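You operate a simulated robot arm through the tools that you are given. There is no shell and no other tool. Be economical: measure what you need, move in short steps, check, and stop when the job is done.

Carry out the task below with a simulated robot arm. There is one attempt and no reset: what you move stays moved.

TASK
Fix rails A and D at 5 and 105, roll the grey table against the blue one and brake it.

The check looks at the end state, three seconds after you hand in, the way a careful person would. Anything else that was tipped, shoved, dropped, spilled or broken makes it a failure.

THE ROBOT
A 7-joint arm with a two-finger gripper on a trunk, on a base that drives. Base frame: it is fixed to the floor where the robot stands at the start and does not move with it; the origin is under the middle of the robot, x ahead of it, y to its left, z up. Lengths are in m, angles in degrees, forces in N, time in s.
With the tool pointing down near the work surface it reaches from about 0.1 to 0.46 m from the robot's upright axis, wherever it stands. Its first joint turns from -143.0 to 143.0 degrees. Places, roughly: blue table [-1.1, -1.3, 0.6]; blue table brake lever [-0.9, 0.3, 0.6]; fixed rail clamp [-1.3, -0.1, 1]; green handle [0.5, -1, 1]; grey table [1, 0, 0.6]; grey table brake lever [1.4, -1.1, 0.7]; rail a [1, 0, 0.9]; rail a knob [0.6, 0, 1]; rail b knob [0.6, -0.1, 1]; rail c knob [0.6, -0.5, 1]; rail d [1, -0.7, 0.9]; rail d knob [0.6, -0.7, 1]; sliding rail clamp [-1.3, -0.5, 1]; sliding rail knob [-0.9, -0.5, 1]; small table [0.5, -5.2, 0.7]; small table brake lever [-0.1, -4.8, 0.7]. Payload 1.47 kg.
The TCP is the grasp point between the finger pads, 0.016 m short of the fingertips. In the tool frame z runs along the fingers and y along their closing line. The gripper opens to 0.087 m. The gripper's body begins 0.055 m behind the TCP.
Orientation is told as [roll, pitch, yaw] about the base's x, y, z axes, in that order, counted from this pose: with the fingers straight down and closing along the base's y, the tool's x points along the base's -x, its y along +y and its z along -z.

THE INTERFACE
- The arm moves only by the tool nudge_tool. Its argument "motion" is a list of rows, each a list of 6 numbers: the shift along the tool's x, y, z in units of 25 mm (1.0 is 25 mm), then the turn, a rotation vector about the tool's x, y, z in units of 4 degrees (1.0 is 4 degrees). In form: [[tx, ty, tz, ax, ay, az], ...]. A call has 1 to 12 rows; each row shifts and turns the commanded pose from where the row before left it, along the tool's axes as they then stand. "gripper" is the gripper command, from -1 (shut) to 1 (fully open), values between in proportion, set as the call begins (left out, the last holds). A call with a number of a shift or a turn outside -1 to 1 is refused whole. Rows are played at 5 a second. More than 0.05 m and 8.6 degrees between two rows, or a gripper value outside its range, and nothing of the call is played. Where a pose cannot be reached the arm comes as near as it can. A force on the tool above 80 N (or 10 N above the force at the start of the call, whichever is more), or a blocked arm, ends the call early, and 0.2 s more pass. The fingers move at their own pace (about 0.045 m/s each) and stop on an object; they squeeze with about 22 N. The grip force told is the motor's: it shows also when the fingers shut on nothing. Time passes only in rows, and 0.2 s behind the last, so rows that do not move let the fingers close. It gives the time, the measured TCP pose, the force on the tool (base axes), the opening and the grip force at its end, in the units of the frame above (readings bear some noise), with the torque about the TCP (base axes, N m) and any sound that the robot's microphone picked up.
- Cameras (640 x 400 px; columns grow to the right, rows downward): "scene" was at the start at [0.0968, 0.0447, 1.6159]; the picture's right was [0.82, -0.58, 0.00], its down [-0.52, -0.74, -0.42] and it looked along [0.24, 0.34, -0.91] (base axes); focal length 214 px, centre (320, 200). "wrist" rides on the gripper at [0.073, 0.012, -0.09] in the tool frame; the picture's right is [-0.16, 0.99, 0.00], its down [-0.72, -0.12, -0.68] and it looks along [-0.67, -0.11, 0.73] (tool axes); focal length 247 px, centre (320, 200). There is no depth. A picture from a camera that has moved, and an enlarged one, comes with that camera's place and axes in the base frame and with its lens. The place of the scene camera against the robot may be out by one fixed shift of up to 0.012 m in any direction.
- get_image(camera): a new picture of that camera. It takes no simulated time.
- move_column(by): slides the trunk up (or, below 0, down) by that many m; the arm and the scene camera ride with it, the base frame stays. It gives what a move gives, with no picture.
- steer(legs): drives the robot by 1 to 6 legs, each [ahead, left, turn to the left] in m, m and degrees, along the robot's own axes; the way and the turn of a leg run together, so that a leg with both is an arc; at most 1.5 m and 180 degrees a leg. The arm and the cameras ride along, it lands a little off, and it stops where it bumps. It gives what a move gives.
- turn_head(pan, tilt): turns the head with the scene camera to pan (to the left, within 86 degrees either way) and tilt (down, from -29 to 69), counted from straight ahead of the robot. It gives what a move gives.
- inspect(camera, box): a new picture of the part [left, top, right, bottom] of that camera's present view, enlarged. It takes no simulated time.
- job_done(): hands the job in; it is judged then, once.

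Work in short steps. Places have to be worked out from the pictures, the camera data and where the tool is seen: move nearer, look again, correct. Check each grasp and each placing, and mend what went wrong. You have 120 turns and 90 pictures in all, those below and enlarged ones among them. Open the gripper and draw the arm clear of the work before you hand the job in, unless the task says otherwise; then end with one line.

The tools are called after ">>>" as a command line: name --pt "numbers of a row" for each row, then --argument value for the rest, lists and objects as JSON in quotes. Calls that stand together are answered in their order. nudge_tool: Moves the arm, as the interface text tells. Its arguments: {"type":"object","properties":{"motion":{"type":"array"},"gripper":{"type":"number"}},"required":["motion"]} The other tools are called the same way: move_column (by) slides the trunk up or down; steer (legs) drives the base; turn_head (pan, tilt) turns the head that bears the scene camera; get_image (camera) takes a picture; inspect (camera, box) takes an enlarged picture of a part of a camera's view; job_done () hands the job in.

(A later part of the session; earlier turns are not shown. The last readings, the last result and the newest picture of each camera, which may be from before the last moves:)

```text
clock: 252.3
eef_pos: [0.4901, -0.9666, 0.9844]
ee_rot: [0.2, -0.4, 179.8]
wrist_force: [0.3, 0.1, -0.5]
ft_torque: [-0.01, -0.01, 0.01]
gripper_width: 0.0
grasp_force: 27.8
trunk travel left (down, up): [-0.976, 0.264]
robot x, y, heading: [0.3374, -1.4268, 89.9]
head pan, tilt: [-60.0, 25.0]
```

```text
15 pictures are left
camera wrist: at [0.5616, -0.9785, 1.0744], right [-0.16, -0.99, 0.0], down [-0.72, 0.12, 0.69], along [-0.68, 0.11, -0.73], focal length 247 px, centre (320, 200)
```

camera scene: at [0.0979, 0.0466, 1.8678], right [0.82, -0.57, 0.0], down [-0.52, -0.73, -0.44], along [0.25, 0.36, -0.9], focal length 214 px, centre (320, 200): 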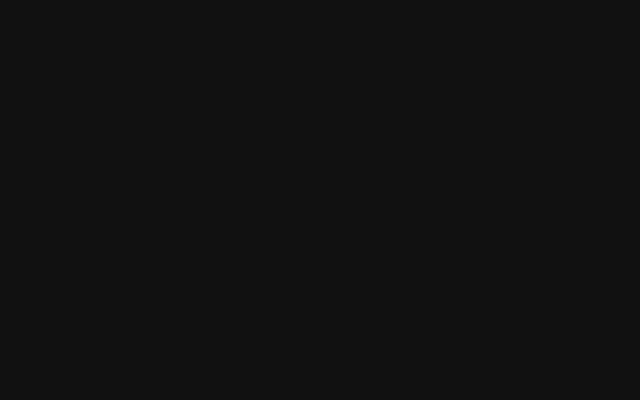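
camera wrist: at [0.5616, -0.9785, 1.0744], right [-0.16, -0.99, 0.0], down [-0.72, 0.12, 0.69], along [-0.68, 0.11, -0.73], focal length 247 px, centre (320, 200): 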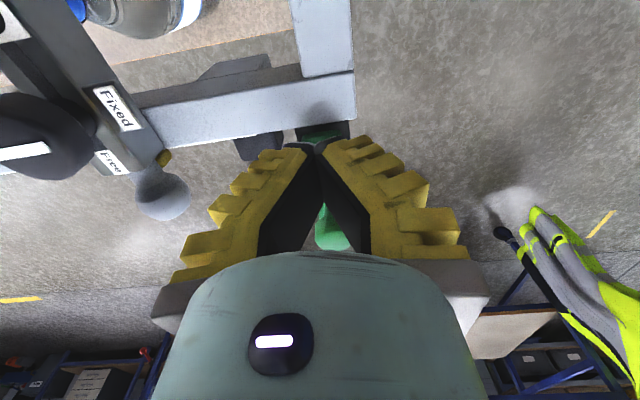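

There was no contact, and D's head has not moved, so the fingertips passed just over the knob. The knob sits lower than I assumed. I'll back off, go 25 mm lower, and push in again.

>>> nudge_tool --pt "0.7 0 0 0 0 0" --pt "0.7 0 0 0 0 0" --pt "0.7 0 0 0 0 0" --pt "0 0 0.5 0 0 0" --pt "0 0 0.5 0 0 0" --pt "0 0 0 0 0 0"

>>> nudge_tool --pt "-0.3 0 0 0 0 0" --pt "-0.3 0 0 0 0 0" --pt "-0.3 0 0 0 0 0" --pt "-0.3 0 0 0 0 0" --pt "-0.3 0 0 0 0 0" --pt "-0.3 0 0 0 0 0" --pt "-0.3 0 0 0 0 0"

>>> get_image --camera "wrist"

```text
clock: 253.7
eef_pos: [0.5413, -0.9657, 0.9592]
ee_rot: [0.1, -0.6, -179.9]
wrist_force: [-0.7, -0.7, 0.6]
ft_torque: [-0.03, 0.0, 0.01]
gripper_width: 0.0001
grasp_force: 28.4
trunk travel left (down, up): [-0.976, 0.264]
robot x, y, heading: [0.338, -1.4277, 90.0]
head pan, tilt: [-60.0, 25.0]
```

```text
clock: 255.3
eef_pos: [0.4881, -0.9671, 0.9585]
ee_rot: [0.3, -0.4, 179.9]
wrist_force: [0.4, -0.4, -0.3]
ft_torque: [0.0, -0.01, 0.02]
gripper_width: 0.0002
grasp_force: 27.7
trunk travel left (down, up): [-0.976, 0.264]
robot x, y, heading: [0.3366, -1.427, 90.0]
head pan, tilt: [-60.0, 25.0]
```

```text
14 pictures are left
camera wrist: at [0.5607, -0.9786, 1.0488], right [-0.16, -0.99, 0.0], down [-0.72, 0.12, 0.69], along [-0.68, 0.11, -0.73], focal length 247 px, centre (320, 200)
```

wrist: 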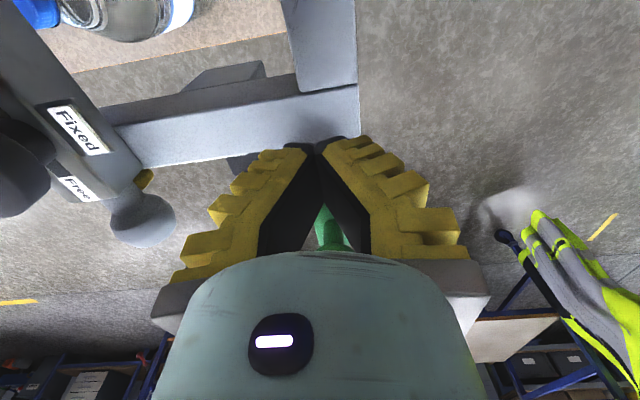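

The knob and rod seem to be passing through the V-shaped hollow between the closed fingers, with the tips closed beneath. If I go on, the tips should meet the upright plate, which is a positive push with sideways capture. I'll continue −x gently until contact.

>>> nudge_tool --pt "-0.3 0 0 0 0 0" --pt "-0.3 0 0 0 0 0" --pt "-0.3 0 0 0 0 0" --pt "-0.3 0 0 0 0 0" --pt "-0.3 0 0 0 0 0" --pt "-0.3 0 0 0 0 0" --pt "-0.3 0 0 0 0 0" --pt "-0.3 0 0 0 0 0"

>>> get_image --camera "wrist"

```text
clock: 257.1
eef_pos: [0.4223, -0.9665, 0.9589]
ee_rot: [0.3, -1.3, 179.9]
wrist_force: [-0.5, 0.4, -0.2]
ft_torque: [-0.01, -0.07, 0.01]
gripper_width: 0.0001
grasp_force: 28.3
trunk travel left (down, up): [-0.976, 0.264]
robot x, y, heading: [0.3391, -1.4273, 90.0]
head pan, tilt: [-60.0, 25.0]
```

```text
13 pictures are left
camera wrist: at [0.4966, -0.9785, 1.0479], right [-0.16, -0.99, 0.01], down [-0.71, 0.12, 0.69], along [-0.69, 0.1, -0.72], focal length 247 px, centre (320, 200)
```

wrist: 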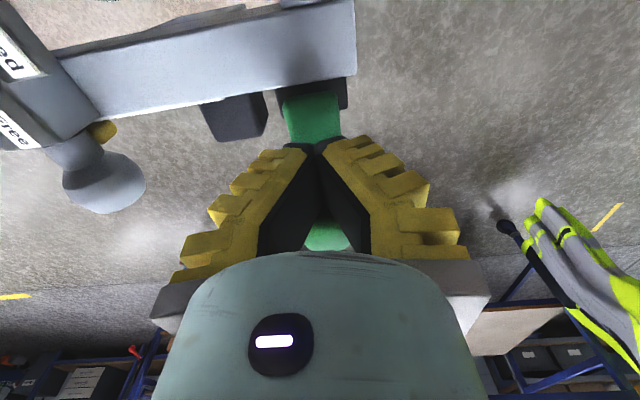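

D's head moved along to x ≈ 0.42, so the tips are pushing the plate. I'll drive left 0.45 m now and check.

>>> steer --legs '[[0, 0.1, 0], [0, 0.35, 0]]'

>>> get_image --camera "wrist"

```text
clock: 258.2
eef_pos: [0.3761, -0.9675, 0.9615]
ee_rot: [0.0, 2.3, -179.9]
wrist_force: [0.5, -0.1, 0.8]
ft_torque: [0.01, 0.02, 0.02]
gripper_width: 0.0002
grasp_force: 27.6
trunk travel left (down, up): [-0.976, 0.264]
robot x, y, heading: [0.2704, -1.4302, 89.7]
head pan, tilt: [-60.0, 25.0]
stopped in leg 1: the force on the tool passed its limit at 83 N (the readings are from after the stop); the commanded pose is now the measured one
```

```text
12 pictures are left
camera wrist: at [0.4439, -0.9789, 1.0544], right [-0.16, -0.99, -0.01], down [-0.75, 0.11, 0.65], along [-0.64, 0.11, -0.76], focal length 247 px, centre (320, 200)
```

wrist: 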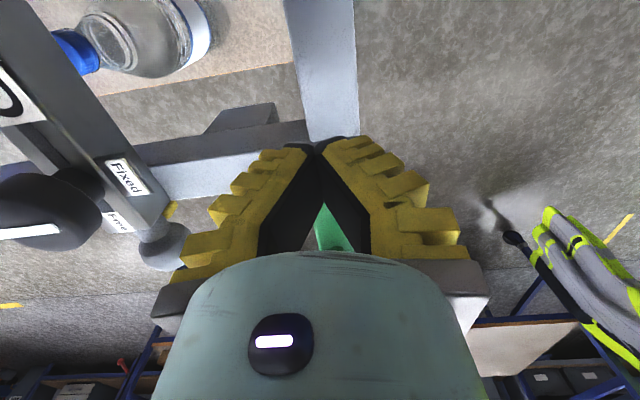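

The start of the drive tripped the 83 N limit, though the table rolled to D head x ≈ 0.32. Gentle arm pushes worked, so I'll stand closer and sweep the arm, repositioning the base in between. First I'll reposition: back off, lift, drive 0.1 nearer, and return behind the handle.

>>> nudge_tool --pt "1 0 0 0 0 0" --pt "1 0 0 0 0 0" --pt "0 0 -1 0 0.6 0" --pt "0 0 -1 0 0 0" --pt "0 0 -1 0 0 0" --pt "0 0 -1 0 0 0" --pt "0 0 0 0 0 0"

>>> steer --legs '[[0.1, 0.1, 0]]'

>>> nudge_tool --pt "1 1 0 0 0 0" --pt "1 1 0 0 0 0" --pt "1 1 0 0 0 0" --pt "1 1 0 0 0 0" --pt "0 0 1 0 0 0" --pt "0 0 1 0 0 0" --pt "0 0 1 0 0 0" --pt "0 0 1 0 0 0" --pt "0 0 0 0 0 0"

```text
clock: 259.8
eef_pos: [0.4175, -0.9662, 1.0636]
ee_rot: [-0.1, 4.6, -179.9]
wrist_force: [0.1, -1.1, 0.6]
ft_torque: [0.0, -0.01, 0.03]
gripper_width: 0.0001
grasp_force: 28.3
trunk travel left (down, up): [-0.976, 0.264]
robot x, y, heading: [0.2672, -1.4313, 89.6]
head pan, tilt: [-60.0, 25.0]
```

```text
clock: 261.1
eef_pos: [0.319, -0.868, 1.0639]
ee_rot: [0.0, 4.7, -180.0]
wrist_force: [-0.2, -0.5, -0.1]
ft_torque: [-0.01, -0.03, -0.02]
gripper_width: 0.0
grasp_force: 28.1
trunk travel left (down, up): [-0.976, 0.264]
robot x, y, heading: [0.1676, -1.3299, 90.0]
head pan, tilt: [-60.0, 25.0]
```

```text
clock: 263.1
eef_pos: [0.4275, -0.9656, 0.972]
ee_rot: [0.0, 4.8, -179.9]
wrist_force: [-0.8, -0.3, 0.1]
ft_torque: [0.01, 0.01, 0.01]
gripper_width: 0.0001
grasp_force: 28.0
trunk travel left (down, up): [-0.976, 0.264]
robot x, y, heading: [0.1708, -1.3291, 89.8]
head pan, tilt: [-60.0, 25.0]
```

The tool is pitched 5°, so I'll level it, lower 12 mm, and start a ramped push in −x.

>>> nudge_tool --pt "0 0 0.4 0 -1 0" --pt "-0.6 0 0 0 -0.2 0" --pt "-0.8 0 0 0 0 0" --pt "-0.8 0 0 0 0 0" --pt "-0.6 0 0 0 0 0" --pt "-0.3 0 0 0 0 0" --pt "-0.3 0 0 0 0 0" --pt "-0.4 0 0 0 0 0" --pt "-0.5 0 0 0 0 0" --pt "-0.6 0 0 0 0 0" --pt "-0.7 0 0 0 0 0" --pt "-0.8 0 0 0 0 0"

>>> nudge_tool --pt "-0.8 0 0 0 0 0" --pt "-0.8 0 0 0 0 0" --pt "-0.8 0 0 0 0 0" --pt "-0.8 0 0 0 0 0" --pt "-0.8 0 0 0 0 0" --pt "-0.8 0 0 0 0 0" --pt "-0.6 0 0 0 0 0" --pt "-0.3 0 0 0 0 0"

>>> get_image --camera "wrist"

```text
clock: 265.7
eef_pos: [0.2734, -0.9652, 0.9621]
ee_rot: [0.1, 0.3, -180.0]
wrist_force: [18.0, 1.9, 3.1]
ft_torque: [0.01, -0.03, -0.06]
gripper_width: 0.0057
grasp_force: 27.9
trunk travel left (down, up): [-0.976, 0.264]
robot x, y, heading: [0.1671, -1.3276, 89.3]
head pan, tilt: [-60.0, 25.0]
```

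```text
clock: 267.5
eef_pos: [0.1232, -0.9667, 0.9628]
ee_rot: [0.0, -0.3, -179.9]
wrist_force: [0.5, -0.2, -0.3]
ft_torque: [-0.01, 0.02, 0.01]
gripper_width: 0.0003
grasp_force: 28.9
trunk travel left (down, up): [-0.976, 0.264]
robot x, y, heading: [0.1653, -1.3298, 89.9]
head pan, tilt: [-60.0, 25.0]
```

```text
11 pictures are left
camera wrist: at [0.1961, -0.9792, 1.0524], right [-0.16, -0.99, 0.0], down [-0.72, 0.11, 0.68], along [-0.68, 0.11, -0.73], focal length 247 px, centre (320, 200)
```

wrist: 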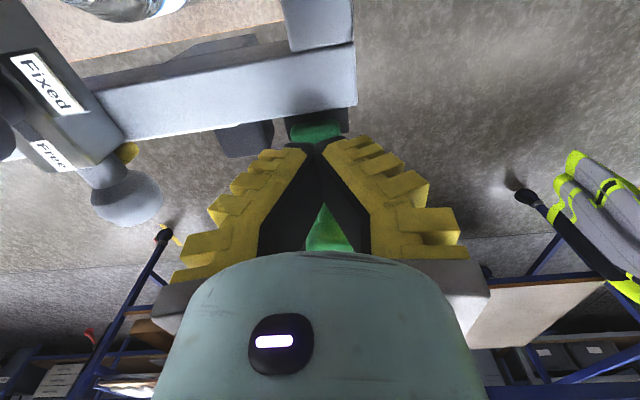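

The table follows straight, with D's head now at x ≈ 0.11 and y unchanged. I'll push on, then draw the hand back, shift the base, and push again.

>>> nudge_tool --pt "-0.4 0 0 0 0 0" --pt "-0.6 0 0 0 0 0" --pt "-0.8 0 0 0 0 0" --pt "-0.8 0 0 0 0 0" --pt "-0.8 0 0 0 0 0" --pt "-0.8 0 0 0 0 0" --pt "-0.8 0 0 0 0 0" --pt "-0.8 0 0 0 0 0" --pt "-0.6 0 0 0 0 0" --pt "-0.3 0 0 0 0 0"

>>> nudge_tool --pt "0.8 0 0 0 0 0" --pt "1 0 0 0 0 0" --pt "1 0 0 0 0 0" --pt "1 0 0 0 0 0" --pt "1 0 0 0 0 0" --pt "1 0 0 0 0 0" --pt "1 0 0 0 0 0" --pt "1 0 0 0 0 0" --pt "1 0 0 0 0 0" --pt "1 0 0 0 0 0" --pt "1 0 0 0 0 0" --pt "0.5 0 0 0 0 0"

>>> steer --legs '[[0, 0.26, 0]]'

>>> nudge_tool --pt "-0.3 0 0 0 0 0" --pt "-0.3 0 0 0 0 0" --pt "-0.3 0 0 0 0 0" --pt "-0.4 0 0 0 0 0" --pt "-0.5 0 0 0 0 0" --pt "-0.6 0 0 0 0 0" --pt "-0.7 0 0 0 0 0" --pt "-0.8 0 0 0 0 0" --pt "-0.8 0 0 0 0 0" --pt "-0.8 0 0 0 0 0" --pt "-0.8 0 0 0 0 0" --pt "-0.6 0 0 0 0 0"

>>> get_image --camera "wrist"

```text
clock: 269.7
eef_pos: [-0.0435, -0.9665, 0.9616]
ee_rot: [0.0, -0.1, -179.8]
wrist_force: [-0.5, 0.0, 0.0]
ft_torque: [0.02, 0.01, -0.01]
gripper_width: 0.0
grasp_force: 28.0
trunk travel left (down, up): [-0.976, 0.264]
robot x, y, heading: [0.1718, -1.3277, 89.6]
head pan, tilt: [-60.0, 25.0]
```

```text
clock: 272.3
eef_pos: [0.2404, -0.9672, 0.9625]
ee_rot: [0.1, 0.0, -180.0]
wrist_force: [0.1, 1.0, 0.5]
ft_torque: [0.0, 0.01, 0.02]
gripper_width: 0.0
grasp_force: 28.8
trunk travel left (down, up): [-0.976, 0.264]
robot x, y, heading: [0.1696, -1.3259, 89.8]
head pan, tilt: [-60.0, 25.0]
```

```text
clock: 274.2
eef_pos: [-0.019, -0.9664, 0.9626]
ee_rot: [0.0, -0.1, 179.9]
wrist_force: [-0.8, 1.4, -0.1]
ft_torque: [0.01, -0.01, -0.02]
gripper_width: 0.0
grasp_force: 28.0
trunk travel left (down, up): [-0.976, 0.264]
robot x, y, heading: [-0.0894, -1.3262, 89.3]
head pan, tilt: [-60.0, 25.0]
```

```text
clock: 276.8
eef_pos: [-0.1945, -0.9658, 0.9626]
ee_rot: [-0.2, -0.4, -180.0]
wrist_force: [0.2, 0.4, -0.1]
ft_torque: [0.04, 0.02, 0.0]
gripper_width: 0.0
grasp_force: 27.8
trunk travel left (down, up): [-0.976, 0.264]
robot x, y, heading: [-0.0946, -1.3244, 89.7]
head pan, tilt: [-60.0, 25.0]
```

```text
10 pictures are left
camera wrist: at [-0.1221, -0.977, 1.0528], right [-0.16, -0.99, 0.0], down [-0.72, 0.11, 0.68], along [-0.68, 0.11, -0.73], focal length 247 px, centre (320, 200)
```

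wrist: 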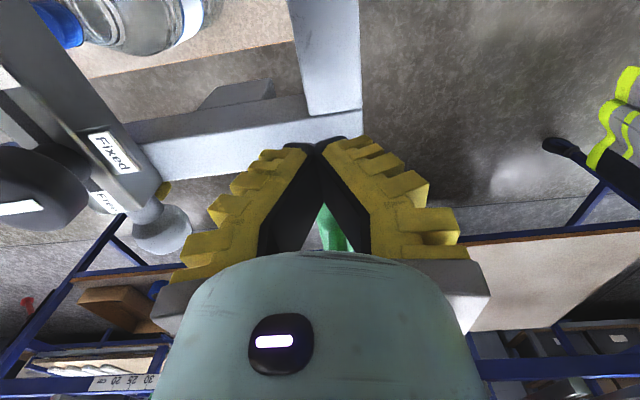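

D's head is at x ≈ −0.236 and still straight. The blue front is at about x ≈ −0.855. I'll do one more cycle, to about D ≈ −0.6, and then examine the gap before closing it.

>>> nudge_tool --pt "-0.6 0 0 0 0 0" --pt "-0.5 0 0 0 0 0" --pt "-0.4 0 0 0 0 0" --pt "-0.5 0 0 0 0 0" --pt "-0.6 0 0 0 0 0" --pt "-0.7 0 0 0 0 0" --pt "-0.8 0 0 0 0 0" --pt "-0.8 0 0 0 0 0" --pt "-0.7 0 0 0 0 0" --pt "-0.5 0 0 0 0 0"

>>> nudge_tool --pt "0.8 0 0 0 0 0" --pt "1 0 0 0 0 0" --pt "1 0 0 0 0 0" --pt "1 0 0 0 0 0" --pt "1 0 0 0 0 0" --pt "1 0 0 0 0 0" --pt "1 0 0 0 0 0" --pt "1 0 0 0 0 0" --pt "1 0 0 0 0 0" --pt "1 0 0 0 0 0" --pt "1 0 0 0 0 0" --pt "0.5 0 0 0 0 0"

>>> steer --legs '[[0, 0.27, 0]]'

>>> nudge_tool --pt "-0.3 0 0 0 0 0" --pt "-0.3 0 0 0 0 0" --pt "-0.3 0 0 0 0 0" --pt "-0.4 0 0 0 0 0" --pt "-0.5 0 0 0 0 0" --pt "-0.6 0 0 0 0 0" --pt "-0.7 0 0 0 0 0" --pt "-0.8 0 0 0 0 0" --pt "-0.8 0 0 0 0 0" --pt "-0.6 0 0 0 0 0" --pt "-0.4 0 0 0 0 0" --pt "-0.3 0 0 0 0 0"

```text
clock: 279.0
eef_pos: [-0.3549, -0.9666, 0.9652]
ee_rot: [-0.2, -1.3, -179.9]
wrist_force: [0.6, 0.4, 0.1]
ft_torque: [0.0, 0.06, -0.05]
gripper_width: 0.0001
grasp_force: 28.3
trunk travel left (down, up): [-0.976, 0.264]
robot x, y, heading: [-0.0925, -1.3277, 89.7]
head pan, tilt: [-60.0, 25.0]
```

```text
clock: 281.6
eef_pos: [-0.0618, -0.9647, 0.9625]
ee_rot: [0.0, -0.1, 180.0]
wrist_force: [0.5, -0.4, 0.4]
ft_torque: [-0.01, 0.01, -0.01]
gripper_width: 0.0003
grasp_force: 28.1
trunk travel left (down, up): [-0.976, 0.264]
robot x, y, heading: [-0.0958, -1.324, 89.5]
head pan, tilt: [-60.0, 25.0]
```

```text
clock: 283.5
eef_pos: [-0.3311, -0.9616, 0.9623]
ee_rot: [0.0, -0.1, 179.9]
wrist_force: [0.0, 0.0, 0.6]
ft_torque: [0.02, 0.01, 0.01]
gripper_width: 0.0
grasp_force: 27.9
trunk travel left (down, up): [-0.976, 0.264]
robot x, y, heading: [-0.3613, -1.3255, 89.7]
head pan, tilt: [-60.0, 25.0]
```

```text
clock: 286.1
eef_pos: [-0.4883, -0.9606, 0.9643]
ee_rot: [-0.4, -1.1, 179.9]
wrist_force: [0.5, 0.6, 0.7]
ft_torque: [-0.04, 0.01, 0.02]
gripper_width: 0.0004
grasp_force: 27.9
trunk travel left (down, up): [-0.976, 0.264]
robot x, y, heading: [-0.3616, -1.3221, 89.1]
head pan, tilt: [-60.0, 25.0]
```

The table should be at about D ≈ −0.50. I'll lift the hand, turn it to face +y, and look along the gap between the tables to check that rail heads C and the blue one would clear.

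>>> nudge_tool --pt "0.4 0 -1 0 0 0" --pt "0 0 -1 0 0 0" --pt "0 0 -1 0 0 0" --pt "0 0 -1 0 0 0" --pt "0 0 -1 0 0 0" --pt "0 0 -1 0 0 0" --pt "-1 0 0 0 0 0" --pt "-1 0 0 0 0 0" --pt "-1 0 0 0 0 0" --pt "-1 0 0 0 0 0" --pt "0 0 0 0 0 1" --pt "0 0 0 0 0 1"

>>> nudge_tool --pt "0 0 0 0 0 1" --pt "0 0 0 0 0 1" --pt "0 0 0 0 0 1" --pt "0 0 0 0 0 1" --pt "0 0 0 0 0 1" --pt "0 0 0 0 0 1" --pt "0 0 0 0 0 1" --pt "0 0 0 0 0 1" --pt "0 0 0 0 0 1" --pt "0 0 0 0 0 1" --pt "0 0 0 0 0 1" --pt "0 0 0 0 0 1"

>>> nudge_tool --pt "0 0 0 0 0 1" --pt "0 0 0 0 0 1" --pt "0 0 0 0 0 1" --pt "0 0 0 0 0 1" --pt "0 0 0 0 0 1" --pt "0 0 0 0 0 1" --pt "0 0 0 0 -1 0" --pt "0 0 0 0 -1 0" --pt "0 0 0 0 -1 0" --pt "0 0 0 0 -1 0" --pt "0 0 0 0 -1 0" --pt "0 0 0 0 0 0"

>>> get_image --camera "wrist"

```text
clock: 288.7
eef_pos: [-0.5707, -0.9628, 1.1126]
ee_rot: [0.0, -0.2, 172.0]
wrist_force: [0.2, 0.4, -0.5]
ft_torque: [0.01, 0.02, 0.0]
gripper_width: 0.0002
grasp_force: 28.5
trunk travel left (down, up): [-0.976, 0.264]
robot x, y, heading: [-0.3649, -1.3236, 89.3]
head pan, tilt: [-60.0, 25.0]
```

```text
clock: 291.3
eef_pos: [-0.5709, -0.9629, 1.1121]
ee_rot: [0.1, 0.0, 123.9]
wrist_force: [-0.2, -0.6, 0.2]
ft_torque: [0.04, 0.04, -0.04]
gripper_width: 0.0
grasp_force: 27.9
trunk travel left (down, up): [-0.976, 0.264]
robot x, y, heading: [-0.3622, -1.3253, 89.6]
head pan, tilt: [-60.0, 25.0]
```

```text
clock: 293.9
eef_pos: [-0.572, -0.962, 1.1133]
ee_rot: [0.1, -20.1, 99.9]
wrist_force: [0.0, 0.8, 0.4]
ft_torque: [-0.02, 0.0, -0.02]
gripper_width: 0.0
grasp_force: 28.5
trunk travel left (down, up): [-0.976, 0.264]
robot x, y, heading: [-0.3629, -1.3246, 89.3]
head pan, tilt: [-60.0, 25.0]
```

```text
9 pictures are left
camera wrist: at [-0.5663, -1.0625, 1.1723], right [-1.0, -0.02, 0.06], down [0.04, 0.46, 0.89], along [-0.05, 0.89, -0.46], focal length 247 px, centre (320, 200)
```

wrist: 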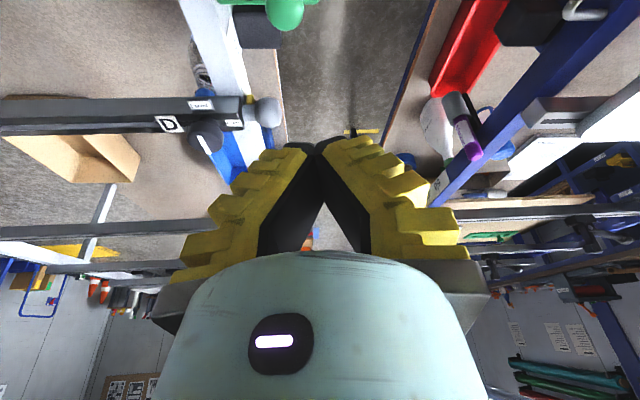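

The blue table has its own black bumper at about (−0.82, −0.909), opposite the grey one, so the bumpers meet first and the rail heads just clear. D's head is at about −0.52, with roughly 0.26 m left. I'll shift the base slightly and come behind the knob again with the closed fingers side-on.

>>> steer --legs '[[0, 0.08, 0]]'

>>> nudge_tool --pt "0 0 0 0 1 0" --pt "0 0 0 0 1 0" --pt "0 0 0 0 1 0" --pt "0 0 0 0 1 0" --pt "0 0 0 0 1 0" --pt "0 0 0 0 0 1" --pt "0 0 0 0 0 1" --pt "0 -1 0 0 0 0.4" --pt "0 -1 0 0 0 0" --pt "0 -1 0 0 0 0" --pt "0 -1 0 0 0 0" --pt "0 -1 0 0 0 0"

>>> nudge_tool --pt "0 -1 0 0 0 0" --pt "0 -1 0 0 0 0" --pt "0 -1 0 0 0 0" --pt "0 -1 0 0 0 0" --pt "0 -0.8 0 0 0 0" --pt "0 0 1 0 0 0" --pt "0 0 1 0 0 0" --pt "0 0 1 0 0 0" --pt "0 0 1 0 0 0" --pt "0 0 1 0 0 0" --pt "0 0 0.9 0 0 0" --pt "0 0 0 0 0 0"

>>> nudge_tool --pt "0 0.3 0 0 0 0" --pt "0 0.3 0 0 0 0" --pt "0 0.3 0 0 0 0" --pt "0 0.3 0 0 0 0" --pt "0 0.3 0 0 0 0" --pt "0 0.3 0 0 0 0" --pt "0 0.4 0 0 0 0" --pt "0 0.4 0 0 0 0" --pt "0 0.4 0 0 0 0" --pt "0 0.4 0 0 0 0"

>>> get_image --camera "wrist"

```text
clock: 295.0
eef_pos: [-0.6503, -0.9619, 1.1122]
ee_rot: [0.1, -20.0, 99.8]
wrist_force: [-0.2, 0.2, -0.7]
ft_torque: [-0.02, 0.02, 0.0]
gripper_width: 0.0
grasp_force: 28.2
trunk travel left (down, up): [-0.976, 0.264]
robot x, y, heading: [-0.4438, -1.3213, 89.2]
head pan, tilt: [-60.0, 25.0]
```

```text
clock: 297.6
eef_pos: [-0.5254, -0.9602, 1.1126]
ee_rot: [0.1, 0.0, 90.3]
wrist_force: [-0.6, 1.0, 0.0]
ft_torque: [-0.01, 0.02, 0.02]
gripper_width: 0.0001
grasp_force: 28.2
trunk travel left (down, up): [-0.976, 0.264]
robot x, y, heading: [-0.4401, -1.3229, 89.3]
head pan, tilt: [-60.0, 25.0]
```

```text
clock: 300.2
eef_pos: [-0.408, -0.9579, 0.9589]
ee_rot: [0.1, 0.0, 90.3]
wrist_force: [-0.7, 0.3, -0.1]
ft_torque: [0.01, 0.0, 0.0]
gripper_width: 0.0001
grasp_force: 28.5
out of reach, approached as far as the arm can: row 2
trunk travel left (down, up): [-0.976, 0.264]
robot x, y, heading: [-0.4431, -1.3235, 89.4]
head pan, tilt: [-60.0, 25.0]
```

```text
clock: 302.4
eef_pos: [-0.4929, -0.9568, 0.9595]
ee_rot: [0.1, 0.0, 90.2]
wrist_force: [-0.6, 0.0, 0.6]
ft_torque: [0.01, 0.03, -0.02]
gripper_width: 0.0
grasp_force: 28.1
trunk travel left (down, up): [-0.976, 0.264]
robot x, y, heading: [-0.4401, -1.3264, 89.4]
head pan, tilt: [-60.0, 25.0]
```

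```text
8 pictures are left
camera wrist: at [-0.5043, -1.0309, 1.0507], right [-0.99, 0.15, 0.0], down [0.11, 0.72, 0.68], along [0.1, 0.67, -0.73], focal length 247 px, centre (320, 200)
```

wrist: 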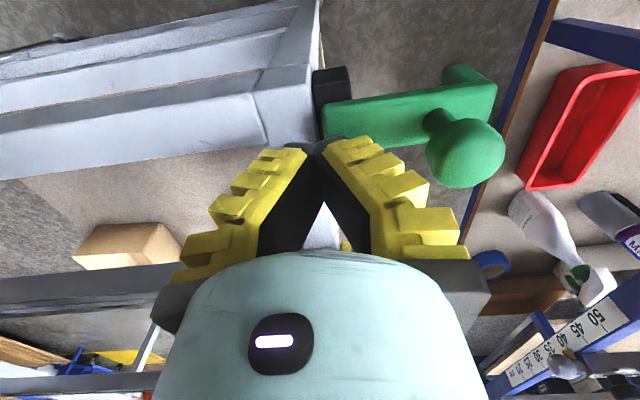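

The green handle has tilted forward, and its knob is now at about (−0.555, −0.963, 0.955). It is a pivoting lever, so I should not push on it any more. I'll set it upright again from the −x side, and later push the table by its front bar instead.

>>> nudge_tool --pt "0 -0.4 0 0 0 0" --pt "0 0 -1 0 0 0" --pt "0 0 -1 0 0 0" --pt "0 0 -1 0 0 0" --pt "0 1 0 0 0 0" --pt "0 1 0 0 0 0" --pt "0 1 0 0 0 0" --pt "0 1 0 0 0 0" --pt "0 1 0 0 0 0" --pt "0 1 0 0 0 0" --pt "0 1 0 0 0 0" --pt "0 0 0 0 0 0"

>>> nudge_tool --pt "0.1 0 1 0 0 0" --pt "0.1 0 1 0 0 0" --pt "0 0 0.6 0 0 0" --pt "0 -0.4 0 0 0 0" --pt "0 -0.4 0 0 0 0" --pt "0 -0.4 0 0 0 0" --pt "0 -0.4 0 0 0 0" --pt "0 -0.4 0 0 0 0" --pt "0 -0.4 0 0 0 0" --pt "0 -0.3 0 0 0 0" --pt "0 0 0 0 0 0"

>>> get_image --camera "wrist"

```text
clock: 305.0
eef_pos: [-0.6565, -0.959, 1.035]
ee_rot: [0.1, 0.0, 90.3]
wrist_force: [0.0, 1.5, -0.6]
ft_torque: [-0.01, 0.01, -0.02]
gripper_width: 0.0
grasp_force: 27.9
trunk travel left (down, up): [-0.976, 0.264]
robot x, y, heading: [-0.4443, -1.3211, 89.4]
head pan, tilt: [-60.0, 25.0]
```

```text
clock: 307.4
eef_pos: [-0.591, -0.9647, 0.9704]
ee_rot: [0.2, 0.2, 90.4]
wrist_force: [-5.9, -2.1, 0.2]
ft_torque: [0.0, -0.04, -0.08]
gripper_width: 0.0
grasp_force: 27.6
trunk travel left (down, up): [-0.976, 0.264]
robot x, y, heading: [-0.4404, -1.3267, 89.5]
head pan, tilt: [-60.0, 25.0]
```

```text
7 pictures are left
camera wrist: at [-0.603, -1.0368, 1.061], right [-0.99, 0.15, 0.0], down [0.12, 0.73, 0.68], along [0.1, 0.67, -0.73], focal length 247 px, centre (320, 200)
```

wrist: 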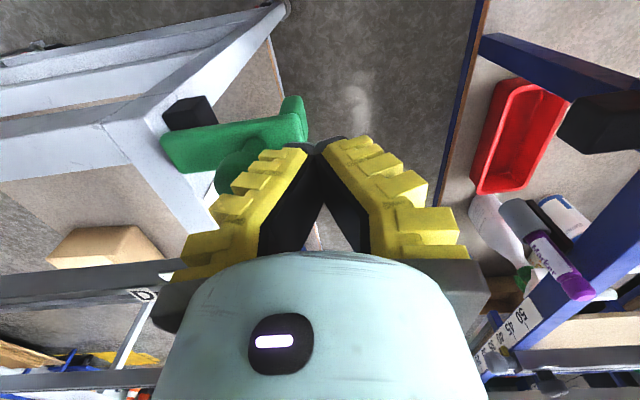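

There is contact at the knob with only 6 N so far. I'll continue the +x push by 60 mm to raise the handle.

>>> nudge_tool --pt "0 -0.4 0 0 0 0" --pt "0 -0.4 0 0 0 0" --pt "0 -0.4 0 0 0 0" --pt "0 -0.4 0 0 0 0" --pt "0 -0.4 0 0 0 0" --pt "0 -0.4 -0.1 0 0 0" --pt "0 0 0 0 0 0"

>>> get_image --camera "wrist"

```text
clock: 309.0
eef_pos: [-0.5308, -0.9626, 0.9722]
ee_rot: [-0.1, -0.1, 90.3]
wrist_force: [0.3, -0.2, 0.7]
ft_torque: [-0.01, -0.01, 0.03]
gripper_width: 0.0002
grasp_force: 27.8
trunk travel left (down, up): [-0.976, 0.264]
robot x, y, heading: [-0.4447, -1.3222, 89.2]
head pan, tilt: [-60.0, 25.0]
```

```text
6 pictures are left
camera wrist: at [-0.5412, -1.0358, 1.0634], right [-0.99, 0.15, 0.0], down [0.11, 0.72, 0.68], along [0.1, 0.67, -0.73], focal length 247 px, centre (320, 200)
```

wrist: 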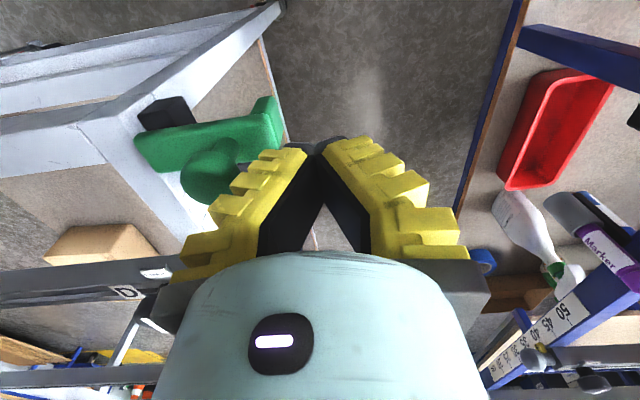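

The push rolled the table back instead of turning the handle, so the hinge is stiffer than the rolling. A vertical lift cannot roll the table, so I'll grip the knob (about (−0.472, −0.966, 0.955)) and lift it.

>>> nudge_tool --pt "0 0.4 -1 0 0 0" --pt "0 0 -1 0 0 0" --pt "0 -1 0 0 0 0" --pt "0 -1 0 0 0 0" --pt "0 -0.75 0 0 0 0" --pt "0 0 0 0 0 0" --pt "0 0 0 0 0 0" --gripper 1

>>> nudge_tool --pt "0 0 1 0 0 0" --pt "0 0 1 0 0 0" --pt "0 0 0.7 0 0 0" --pt "0 0 0 0 0 0"

>>> nudge_tool --pt "0 0 0 0 0 0" --pt "0 0 0 0 0 0" --pt "0 0 0 0 0 0" --pt "0 0 0 0 0 0" --pt "0 0 0 0 0 0" --gripper -1

>>> nudge_tool --pt "0 -0.2 -0.4 0 0 0" --pt "0 -0.3 -0.4 0 0 0" --pt "0 -0.4 -0.3 0 0 0" --pt "0 -0.5 -0.2 0 0 0" --pt "0 -0.5 0 0 0 0" --pt "0 0 0 0 0 0"

>>> get_image --camera "wrist"

```text
clock: 310.6
eef_pos: [-0.4725, -0.9619, 1.0213]
ee_rot: [0.1, 0.1, 90.2]
wrist_force: [-0.2, 0.7, 0.2]
ft_torque: [0.03, -0.03, 0.01]
gripper_width: 0.087
grasp_force: 0.1
trunk travel left (down, up): [-0.976, 0.264]
robot x, y, heading: [-0.4419, -1.321, 89.2]
head pan, tilt: [-60.0, 25.0]
```

```text
clock: 311.6
eef_pos: [-0.471, -0.9615, 0.9547]
ee_rot: [0.1, 0.0, 90.2]
wrist_force: [-0.5, 0.5, -0.3]
ft_torque: [-0.01, -0.01, -0.01]
gripper_width: 0.087
grasp_force: 0.1
trunk travel left (down, up): [-0.976, 0.264]
robot x, y, heading: [-0.4433, -1.322, 89.5]
head pan, tilt: [-60.0, 25.0]
```

```text
clock: 312.8
eef_pos: [-0.469, -0.964, 0.9537]
ee_rot: [-0.1, 0.1, 90.4]
wrist_force: [1.4, -2.0, -8.2]
ft_torque: [0.21, 0.19, -0.01]
gripper_width: 0.0194
grasp_force: 27.5
trunk travel left (down, up): [-0.976, 0.264]
robot x, y, heading: [-0.4409, -1.3226, 89.4]
head pan, tilt: [-60.0, 25.0]
```

```text
clock: 314.2
eef_pos: [-0.4258, -0.9653, 0.9878]
ee_rot: [0.1, 0.3, 90.4]
wrist_force: [-8.7, -19.6, 16.9]
ft_torque: [-0.09, 0.22, 0.0]
gripper_width: 0.016
grasp_force: 29.9
trunk travel left (down, up): [-0.976, 0.264]
robot x, y, heading: [-0.4428, -1.3232, 89.4]
head pan, tilt: [-60.0, 25.0]
```

```text
5 pictures are left
camera wrist: at [-0.4362, -1.0383, 1.0778], right [-0.99, 0.15, 0.0], down [0.11, 0.73, 0.68], along [0.1, 0.67, -0.74], focal length 247 px, centre (320, 200)
```

wrist: 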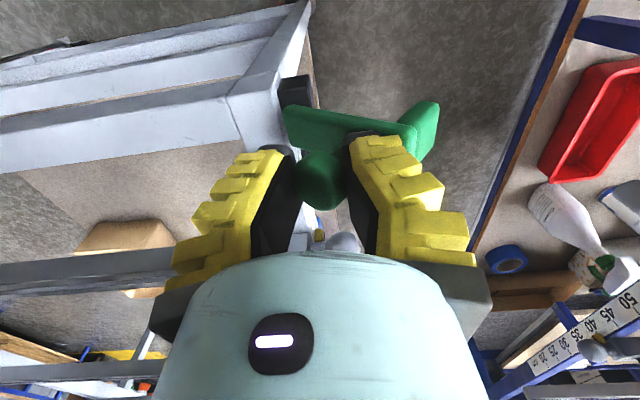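

The handle is coming up, with the arm tilted noticeably more upright and the knob still held. I'll continue the arc: up and +x.

>>> nudge_tool --pt "0 -0.3 -0.4 0 0 0" --pt "0 -0.4 -0.4 0 0 0" --pt "0 -0.5 -0.3 0 0 0" --pt "0 -0.5 -0.2 0 0 0" --pt "0 -0.5 -0.1 0 0 0" --pt "0 -0.5 0 0 0 0" --pt "0 0 0 0 0 0"

>>> get_image --camera "wrist"

```text
clock: 315.8
eef_pos: [-0.3556, -0.9628, 1.022]
ee_rot: [0.0, -0.1, 90.3]
wrist_force: [-0.3, -0.7, -0.2]
ft_torque: [0.0, -0.02, 0.01]
gripper_width: 0.0
grasp_force: 28.0
trunk travel left (down, up): [-0.976, 0.264]
robot x, y, heading: [-0.4422, -1.3194, 89.4]
head pan, tilt: [-60.0, 25.0]
```

```text
4 pictures are left
camera wrist: at [-0.3681, -1.0354, 1.1131], right [-0.99, 0.15, 0.0], down [0.11, 0.72, 0.68], along [0.1, 0.67, -0.73], focal length 247 px, centre (320, 200)
```

wrist: 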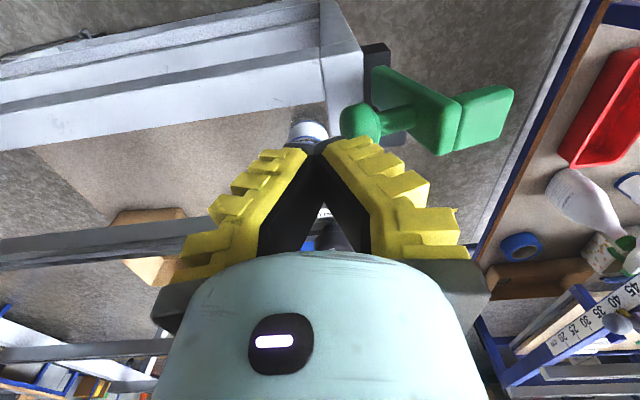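

The handle stands upright as it did at the start. D's head is at about x ≈ −0.415, so the back of the front bar is at about −0.345. I'll put the closed fingers behind the front bar at y ≈ −0.903 (between post and rail D) and push the bar itself.

>>> steer --legs '[[0.03, 0.03, 0]]'

>>> nudge_tool --pt "0 -1 0 0 0 0" --pt "0 -1 0 0 0 0" --pt "0 -1 0 0 0 0" --pt "0 -1 0 0 0 0" --pt "-0.6 0 0 0 0 0" --pt "-0.6 0 0 0 0 0" --pt "0 0 1 0 0 0" --pt "0 0 1 0 0 0" --pt "0 0 0.8 0 0 0" --pt "0 0 0 0 0 0"

>>> get_image --camera "wrist"

```text
clock: 316.7
eef_pos: [-0.3854, -0.9318, 1.0217]
ee_rot: [0.1, 0.0, 90.3]
wrist_force: [0.1, 0.1, 0.4]
ft_torque: [0.0, 0.0, 0.02]
gripper_width: 0.0005
grasp_force: 28.2
trunk travel left (down, up): [-0.976, 0.264]
robot x, y, heading: [-0.4715, -1.2907, 89.3]
head pan, tilt: [-60.0, 25.0]
```

```text
clock: 318.9
eef_pos: [-0.2862, -0.9025, 0.9531]
ee_rot: [0.1, -0.1, 90.4]
wrist_force: [-0.2, 0.5, 0.4]
ft_torque: [0.0, -0.01, -0.04]
gripper_width: 0.0001
grasp_force: 28.3
trunk travel left (down, up): [-0.976, 0.264]
robot x, y, heading: [-0.4701, -1.292, 89.4]
head pan, tilt: [-60.0, 25.0]
```

```text
3 pictures are left
camera wrist: at [-0.2981, -0.9747, 1.0433], right [-0.99, 0.15, 0.0], down [0.11, 0.72, 0.68], along [0.1, 0.67, -0.73], focal length 247 px, centre (320, 200)
```

wrist: 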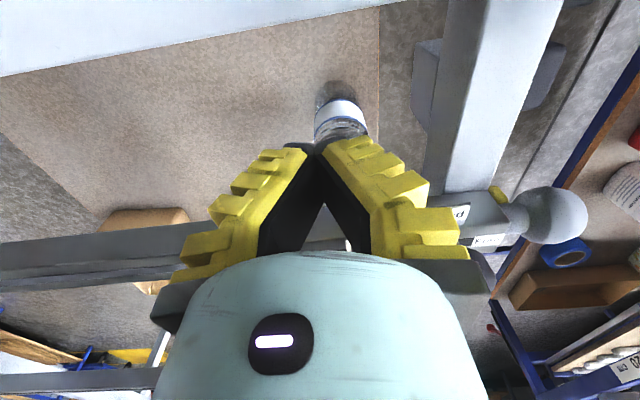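

The bar's rear edge is at about x −0.352, and the fingers are inside the frame with free space beneath. I'll lower to z ≈ 0.908 and push gently in −x.

>>> nudge_tool --pt "0 0 0.9 0 0 0" --pt "0 0 0.9 0 0 0" --pt "0 0.4 0 0 0 0" --pt "0 0.3 0 0 0 0" --pt "0 0.3 0 0 0 0" --pt "0 0.3 0 0 0 0" --pt "0 0.3 0 0 0 0" --pt "0 0.4 0 0 0 0" --pt "0 0.5 0 0 0 0" --pt "0 0.6 0 0 0 0" --pt "0 0.6 0 0 0 0" --pt "0 0.6 0 0 0 0"

>>> nudge_tool --pt "0 0.6 0 0 0 0" --pt "0 0.6 0 0 0 0" --pt "0 0.6 0 0 0 0" --pt "0 0.6 0 0 0 0" --pt "0 0.6 0 0 0 0" --pt "0 0.6 0 0 0 0" --pt "0 0.6 0 0 0 0" --pt "0 0.6 0 0 0 0" --pt "0 0.5 0 0 0 0" --pt "0 0.4 0 0 0 0" --pt "0 0.3 0 0 0 0" --pt "0 0.2 0 0 0 0"

```text
clock: 321.5
eef_pos: [-0.3987, -0.9022, 0.9179]
ee_rot: [0.6, 0.1, 90.2]
wrist_force: [0.8, 0.2, -1.1]
ft_torque: [0.0, 0.04, 0.0]
gripper_width: 0.0
grasp_force: 28.2
out of reach, approached as far as the arm can: row 2
trunk travel left (down, up): [-0.976, 0.264]
robot x, y, heading: [-0.4764, -1.2872, 89.6]
head pan, tilt: [-60.0, 25.0]
```

```text
clock: 324.1
eef_pos: [-0.5489, -0.9019, 0.9181]
ee_rot: [0.1, 0.1, 90.4]
wrist_force: [0.1, -0.5, -0.2]
ft_torque: [-0.01, -0.01, -0.04]
gripper_width: 0.0
grasp_force: 28.4
trunk travel left (down, up): [-0.976, 0.264]
robot x, y, heading: [-0.4713, -1.2871, 89.3]
head pan, tilt: [-60.0, 25.0]
```

It's moving freely. I'll lower the trunk 12 mm for a firmer hold on the bar and continue slowly toward contact.

>>> move_column --by -0.012

>>> nudge_tool --pt "0 0.3 0 0 0 0" --pt "0 0.3 0 0 0 0" --pt "0 0.3 0 0 0 0" --pt "0 0.3 0 0 0 0" --pt "0 0.3 0 0 0 0" --pt "0 0.3 0 0 0 0" --pt "0 0.3 0 0 0 0" --pt "0 0.3 0 0 0 0" --pt "0 0.3 0 0 0 0" --pt "0 0.3 0 0 0 0" --pt "0 0.2 0 0 0 0" --pt "0 0.1 0 0 0 0"

>>> nudge_tool --pt "0 0.2 0 0 0 0" --pt "0 0.2 0 0 0 0" --pt "0 0.2 0 0 0 0" --pt "0 0.2 0 0 0 0" --pt "0 0.2 0 0 0 0" --pt "0 0.2 0 0 0 0" --pt "0 0.2 0 0 0 0" --pt "0 0.2 0 0 0 0"

```text
clock: 324.7
eef_pos: [-0.5501, -0.9023, 0.9078]
ee_rot: [0.1, 0.1, 90.3]
wrist_force: [-1.4, 0.0, 0.1]
ft_torque: [0.01, -0.03, 0.02]
gripper_width: 0.0
grasp_force: 28.3
trunk travel left (down, up): [-0.964, 0.276]
robot x, y, heading: [-0.4695, -1.2887, 89.5]
head pan, tilt: [-60.0, 25.0]
```

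```text
clock: 327.3
eef_pos: [-0.6337, -0.9045, 0.9083]
ee_rot: [0.4, 0.1, 90.5]
wrist_force: [0.1, -0.3, 0.1]
ft_torque: [0.01, -0.02, -0.02]
gripper_width: 0.0002
grasp_force: 28.6
trunk travel left (down, up): [-0.964, 0.276]
robot x, y, heading: [-0.4672, -1.2887, 89.6]
head pan, tilt: [-60.0, 25.0]
```

```text
clock: 329.1
eef_pos: [-0.6672, -0.9033, 0.9069]
ee_rot: [-0.1, 0.1, 90.1]
wrist_force: [9.3, 0.2, -0.7]
ft_torque: [-0.1, 0.66, -0.53]
gripper_width: 0.0003
grasp_force: 28.2
trunk travel left (down, up): [-0.964, 0.276]
robot x, y, heading: [-0.4718, -1.2917, 89.5]
head pan, tilt: [-60.0, 25.0]
```

A standing force of 9 N appears at x −0.667, short of the commanded travel, which suggests the bumpers are meeting. I'll press a little more to confirm.

>>> nudge_tool --pt "0 0.15 0 0 0 0" --pt "0 0.15 0 0 0 0" --pt "0 0.15 0 0 0 0" --pt "0 0 0 0 0 0"

>>> nudge_tool --pt "0 0.15 0 0 0 0" --pt "0 0.15 0 0 0 0" --pt "0 0.15 0 0 0 0" --pt "0 0 0 0 0 0"

>>> get_image --camera "wrist"

```text
clock: 330.1
eef_pos: [-0.6793, -0.9038, 0.9099]
ee_rot: [0.2, 0.0, 90.4]
wrist_force: [2.9, -1.9, -0.8]
ft_torque: [0.09, 0.12, -0.12]
gripper_width: 0.0
grasp_force: 27.8
out of reach, approached as far as the arm can: row 3
trunk travel left (down, up): [-0.964, 0.276]
robot x, y, heading: [-0.4717, -1.2923, 89.6]
head pan, tilt: [-60.0, 25.0]
```

```text
clock: 331.1
eef_pos: [-0.6889, -0.9061, 0.9118]
ee_rot: [0.2, 0.0, 90.5]
wrist_force: [3.4, -2.7, -2.1]
ft_torque: [0.09, 0.19, -0.11]
gripper_width: 0.0
grasp_force: 27.9
out of reach, approached as far as the arm can: row 2
trunk travel left (down, up): [-0.964, 0.276]
robot x, y, heading: [-0.4736, -1.2889, 89.3]
head pan, tilt: [-60.0, 25.0]
```

```text
2 pictures are left
camera wrist: at [-0.7009, -0.98, 1.0033], right [-0.99, 0.15, 0.0], down [0.11, 0.72, 0.68], along [0.1, 0.67, -0.73], focal length 247 px, centre (320, 200)
```

wrist: 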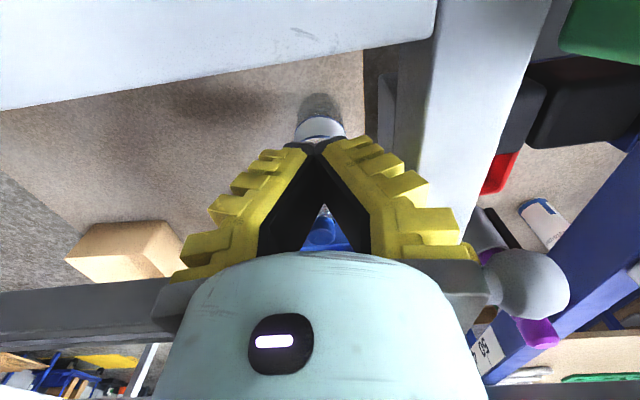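

The bumpers look almost face to face, but the force is only 3 N and the arm is at its reach limit. I'll back the hand off slightly, shift the base 0.03 m, and press until the force clearly rises.

>>> nudge_tool --pt "0 -0.6 0 0 0 0" --pt "0 -0.8 0 0 0 0" --pt "0 0 0 0 0 0"

>>> steer --legs '[[0, 0.03, 0]]'

>>> nudge_tool --pt "0 0.15 0 0 0 0" --pt "0 0.15 0 0 0 0" --pt "0 0.15 0 0 0 0" --pt "0 0.15 0 0 0 0" --pt "0 0.15 0 0 0 0" --pt "0 0 0 0 0 0"

>>> nudge_tool --pt "0 0.15 0 0 0 0" --pt "0 0.15 0 0 0 0" --pt "0 0.15 0 0 0 0" --pt "0 0.15 0 0 0 0" --pt "0 0 0 0 0 0"

```text
clock: 331.9
eef_pos: [-0.6531, -0.9045, 0.9115]
ee_rot: [0.1, 0.1, 90.3]
wrist_force: [0.2, -0.6, 0.7]
ft_torque: [0.0, 0.0, -0.04]
gripper_width: 0.0003
grasp_force: 27.8
trunk travel left (down, up): [-0.964, 0.276]
robot x, y, heading: [-0.473, -1.2939, 89.5]
head pan, tilt: [-60.0, 25.0]
```

```text
clock: 332.7
eef_pos: [-0.683, -0.9029, 0.9114]
ee_rot: [0.0, 0.0, 90.3]
wrist_force: [1.2, -0.6, 0.1]
ft_torque: [0.02, 0.03, -0.01]
gripper_width: 0.0
grasp_force: 28.2
trunk travel left (down, up): [-0.964, 0.276]
robot x, y, heading: [-0.4992, -1.2907, 89.2]
head pan, tilt: [-60.0, 25.0]
```

```text
clock: 334.1
eef_pos: [-0.6928, -0.9044, 0.9097]
ee_rot: [-0.9, 0.1, 89.9]
wrist_force: [37.1, -7.0, 19.4]
ft_torque: [1.5, 2.72, -1.89]
gripper_width: 0.0
grasp_force: 27.6
trunk travel left (down, up): [-0.964, 0.276]
robot x, y, heading: [-0.4989, -1.2933, 89.3]
head pan, tilt: [-60.0, 25.0]
```

```text
clock: 334.8
eef_pos: [-0.6922, -0.9064, 0.9086]
ee_rot: [-1.6, 0.5, 88.9]
wrist_force: [21.8, -5.4, 11.5]
ft_torque: [0.97, 1.63, -1.19]
gripper_width: 0.0001
grasp_force: 28.1
trunk travel left (down, up): [-0.964, 0.276]
robot x, y, heading: [-0.5035, -1.2932, 89.3]
head pan, tilt: [-60.0, 25.0]
stopped in row 3: the force on the tool passed its limit at 83 N (the readings are from after the stop); the commanded pose is now the measured one
```

The push is now solidly blocked at 83 N: the bumpers are together. Now for the brake: the table travelled about −1.32 m, so the lever ball (up) should be near (0.077, −1.108, 0.80). I'll lift the hand clear, back out and drive over to it.

>>> nudge_tool --pt "0 -0.6 0 0 0 0" --pt "0 0 -1 0.2 0 0.2" --pt "0 0 -1 0.2 0 0.1" --pt "0 0 -1 0 0 0" --pt "0 0 -1 0 0 0" --pt "0 0 -1 0 0 0" --pt "0 0 -1 0 0 0" --pt "0 0 0 0 0 0"

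>>> steer --legs '[[-0.206, 0, 0], [0, -0.76, 0]]'

>>> get_image --camera "wrist"

```text
clock: 336.6
eef_pos: [-0.6872, -0.906, 0.9603]
ee_rot: [-2.4, 0.2, 88.3]
wrist_force: [0.4, -0.4, -0.9]
ft_torque: [0.04, 0.02, 0.01]
gripper_width: 0.0
grasp_force: 27.9
out of reach, approached as far as the arm can: row 4, 5, 6, 7
trunk travel left (down, up): [-0.964, 0.276]
robot x, y, heading: [-0.5007, -1.2921, 89.3]
head pan, tilt: [-60.0, 25.0]
```

```text
clock: 341.9
eef_pos: [0.0618, -1.1232, 0.9613]
ee_rot: [-2.4, 0.3, 88.3]
wrist_force: [0.0, -0.8, -0.5]
ft_torque: [0.0, 0.02, -0.04]
gripper_width: 0.0
grasp_force: 28.2
trunk travel left (down, up): [-0.964, 0.276]
robot x, y, heading: [0.2509, -1.5091, 89.3]
head pan, tilt: [-60.0, 25.0]
```

```text
1 pictures are left
camera wrist: at [0.0446, -1.1963, 1.0509], right [-0.98, 0.19, -0.04], down [0.11, 0.72, 0.68], along [0.16, 0.66, -0.73], focal length 247 px, centre (320, 200)
```

wrist: 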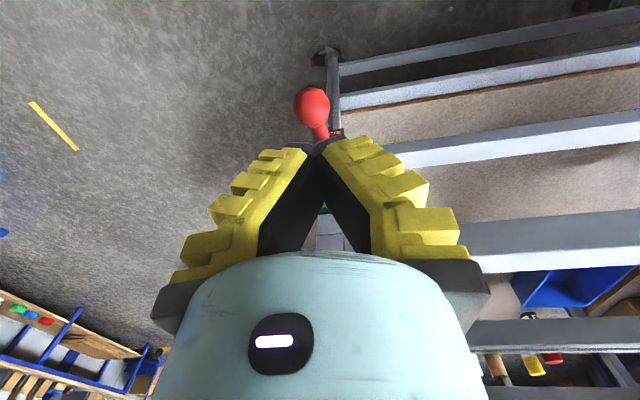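

The ball is at about (0.083, −1.10, 0.80), still up. I'll align the closed fingertips above it and lower the trunk to just short of contact, then press down in steps.

>>> nudge_tool --pt "-0.42 -0.88 0 0 0 -0.4" --pt "0 0 0 -0.4 0 0" --pt "0 0 0 0 0 0"

>>> move_column --by -0.12

>>> nudge_tool --pt "0 0 0.3 0 0 0" --pt "0 0 0.3 0 0 0" --pt "0 0 0.3 0 0 0" --pt "0 0 0.3 0 0 0" --pt "0 0 0 0 0 0"

```text
clock: 342.7
eef_pos: [0.0818, -1.1082, 0.9587]
ee_rot: [-2.0, -0.9, 90.0]
wrist_force: [-0.5, -0.5, -0.3]
ft_torque: [-0.02, -0.03, 0.0]
gripper_width: 0.0
grasp_force: 28.1
out of reach, approached as far as the arm can: row 1, 2
trunk travel left (down, up): [-0.964, 0.276]
robot x, y, heading: [0.2504, -1.5088, 89.4]
head pan, tilt: [-60.0, 25.0]
```

```text
clock: 344.2
eef_pos: [0.0816, -1.1065, 0.8376]
ee_rot: [-1.7, -0.8, 90.1]
wrist_force: [-2.3, -2.3, 4.2]
ft_torque: [-0.07, 0.04, 0.0]
gripper_width: 0.0002
grasp_force: 28.4
trunk travel left (down, up): [-0.844, 0.396]
robot x, y, heading: [0.2508, -1.5113, 89.3]
head pan, tilt: [-60.0, 25.0]
```

```text
clock: 345.4
eef_pos: [0.0848, -1.1092, 0.8079]
ee_rot: [-1.9, -0.9, 90.1]
wrist_force: [0.0, -0.1, 0.8]
ft_torque: [-0.03, 0.0, -0.01]
gripper_width: 0.0
grasp_force: 28.8
trunk travel left (down, up): [-0.844, 0.396]
robot x, y, heading: [0.2513, -1.5086, 89.7]
head pan, tilt: [-60.0, 25.0]
```

Contact came at z 0.838 and the lever is giving way. I'll continue down until the stop is felt.

>>> nudge_tool --pt "0 0 0.4 0 0 0" --pt "0 0 0.4 0 0 0" --pt "0 0 0.4 0 0 0" --pt "0 0 0.4 0 0 0" --pt "0 0 0.4 0 0 0" --pt "0 0 0.4 0 0 0" --pt "0 0 0.4 0 0 0" --pt "0 0 0 0 0 0"

>>> nudge_tool --pt "0 0 0.3 0 0 0" --pt "0 0 0.3 0 0 0" --pt "0 0 0.3 0 0 0" --pt "0 0 0 0 0 0"

```text
clock: 347.2
eef_pos: [0.0843, -1.108, 0.7787]
ee_rot: [-2.0, -0.8, 89.9]
wrist_force: [0.1, -1.5, 0.2]
ft_torque: [0.01, -0.03, -0.02]
gripper_width: 0.0
grasp_force: 28.6
out of reach, approached as far as the arm can: row 4, 5, 6, 7
trunk travel left (down, up): [-0.844, 0.396]
robot x, y, heading: [0.2517, -1.5101, 89.7]
head pan, tilt: [-60.0, 25.0]
```

```text
clock: 348.2
eef_pos: [0.0847, -1.107, 0.7777]
ee_rot: [-1.9, -0.8, 90.0]
wrist_force: [0.4, -1.0, -0.5]
ft_torque: [0.04, -0.01, 0.02]
gripper_width: 0.0002
grasp_force: 28.5
out of reach, approached as far as the arm can: row 1, 2, 3
trunk travel left (down, up): [-0.844, 0.396]
robot x, y, heading: [0.2501, -1.5108, 89.7]
head pan, tilt: [-60.0, 25.0]
```

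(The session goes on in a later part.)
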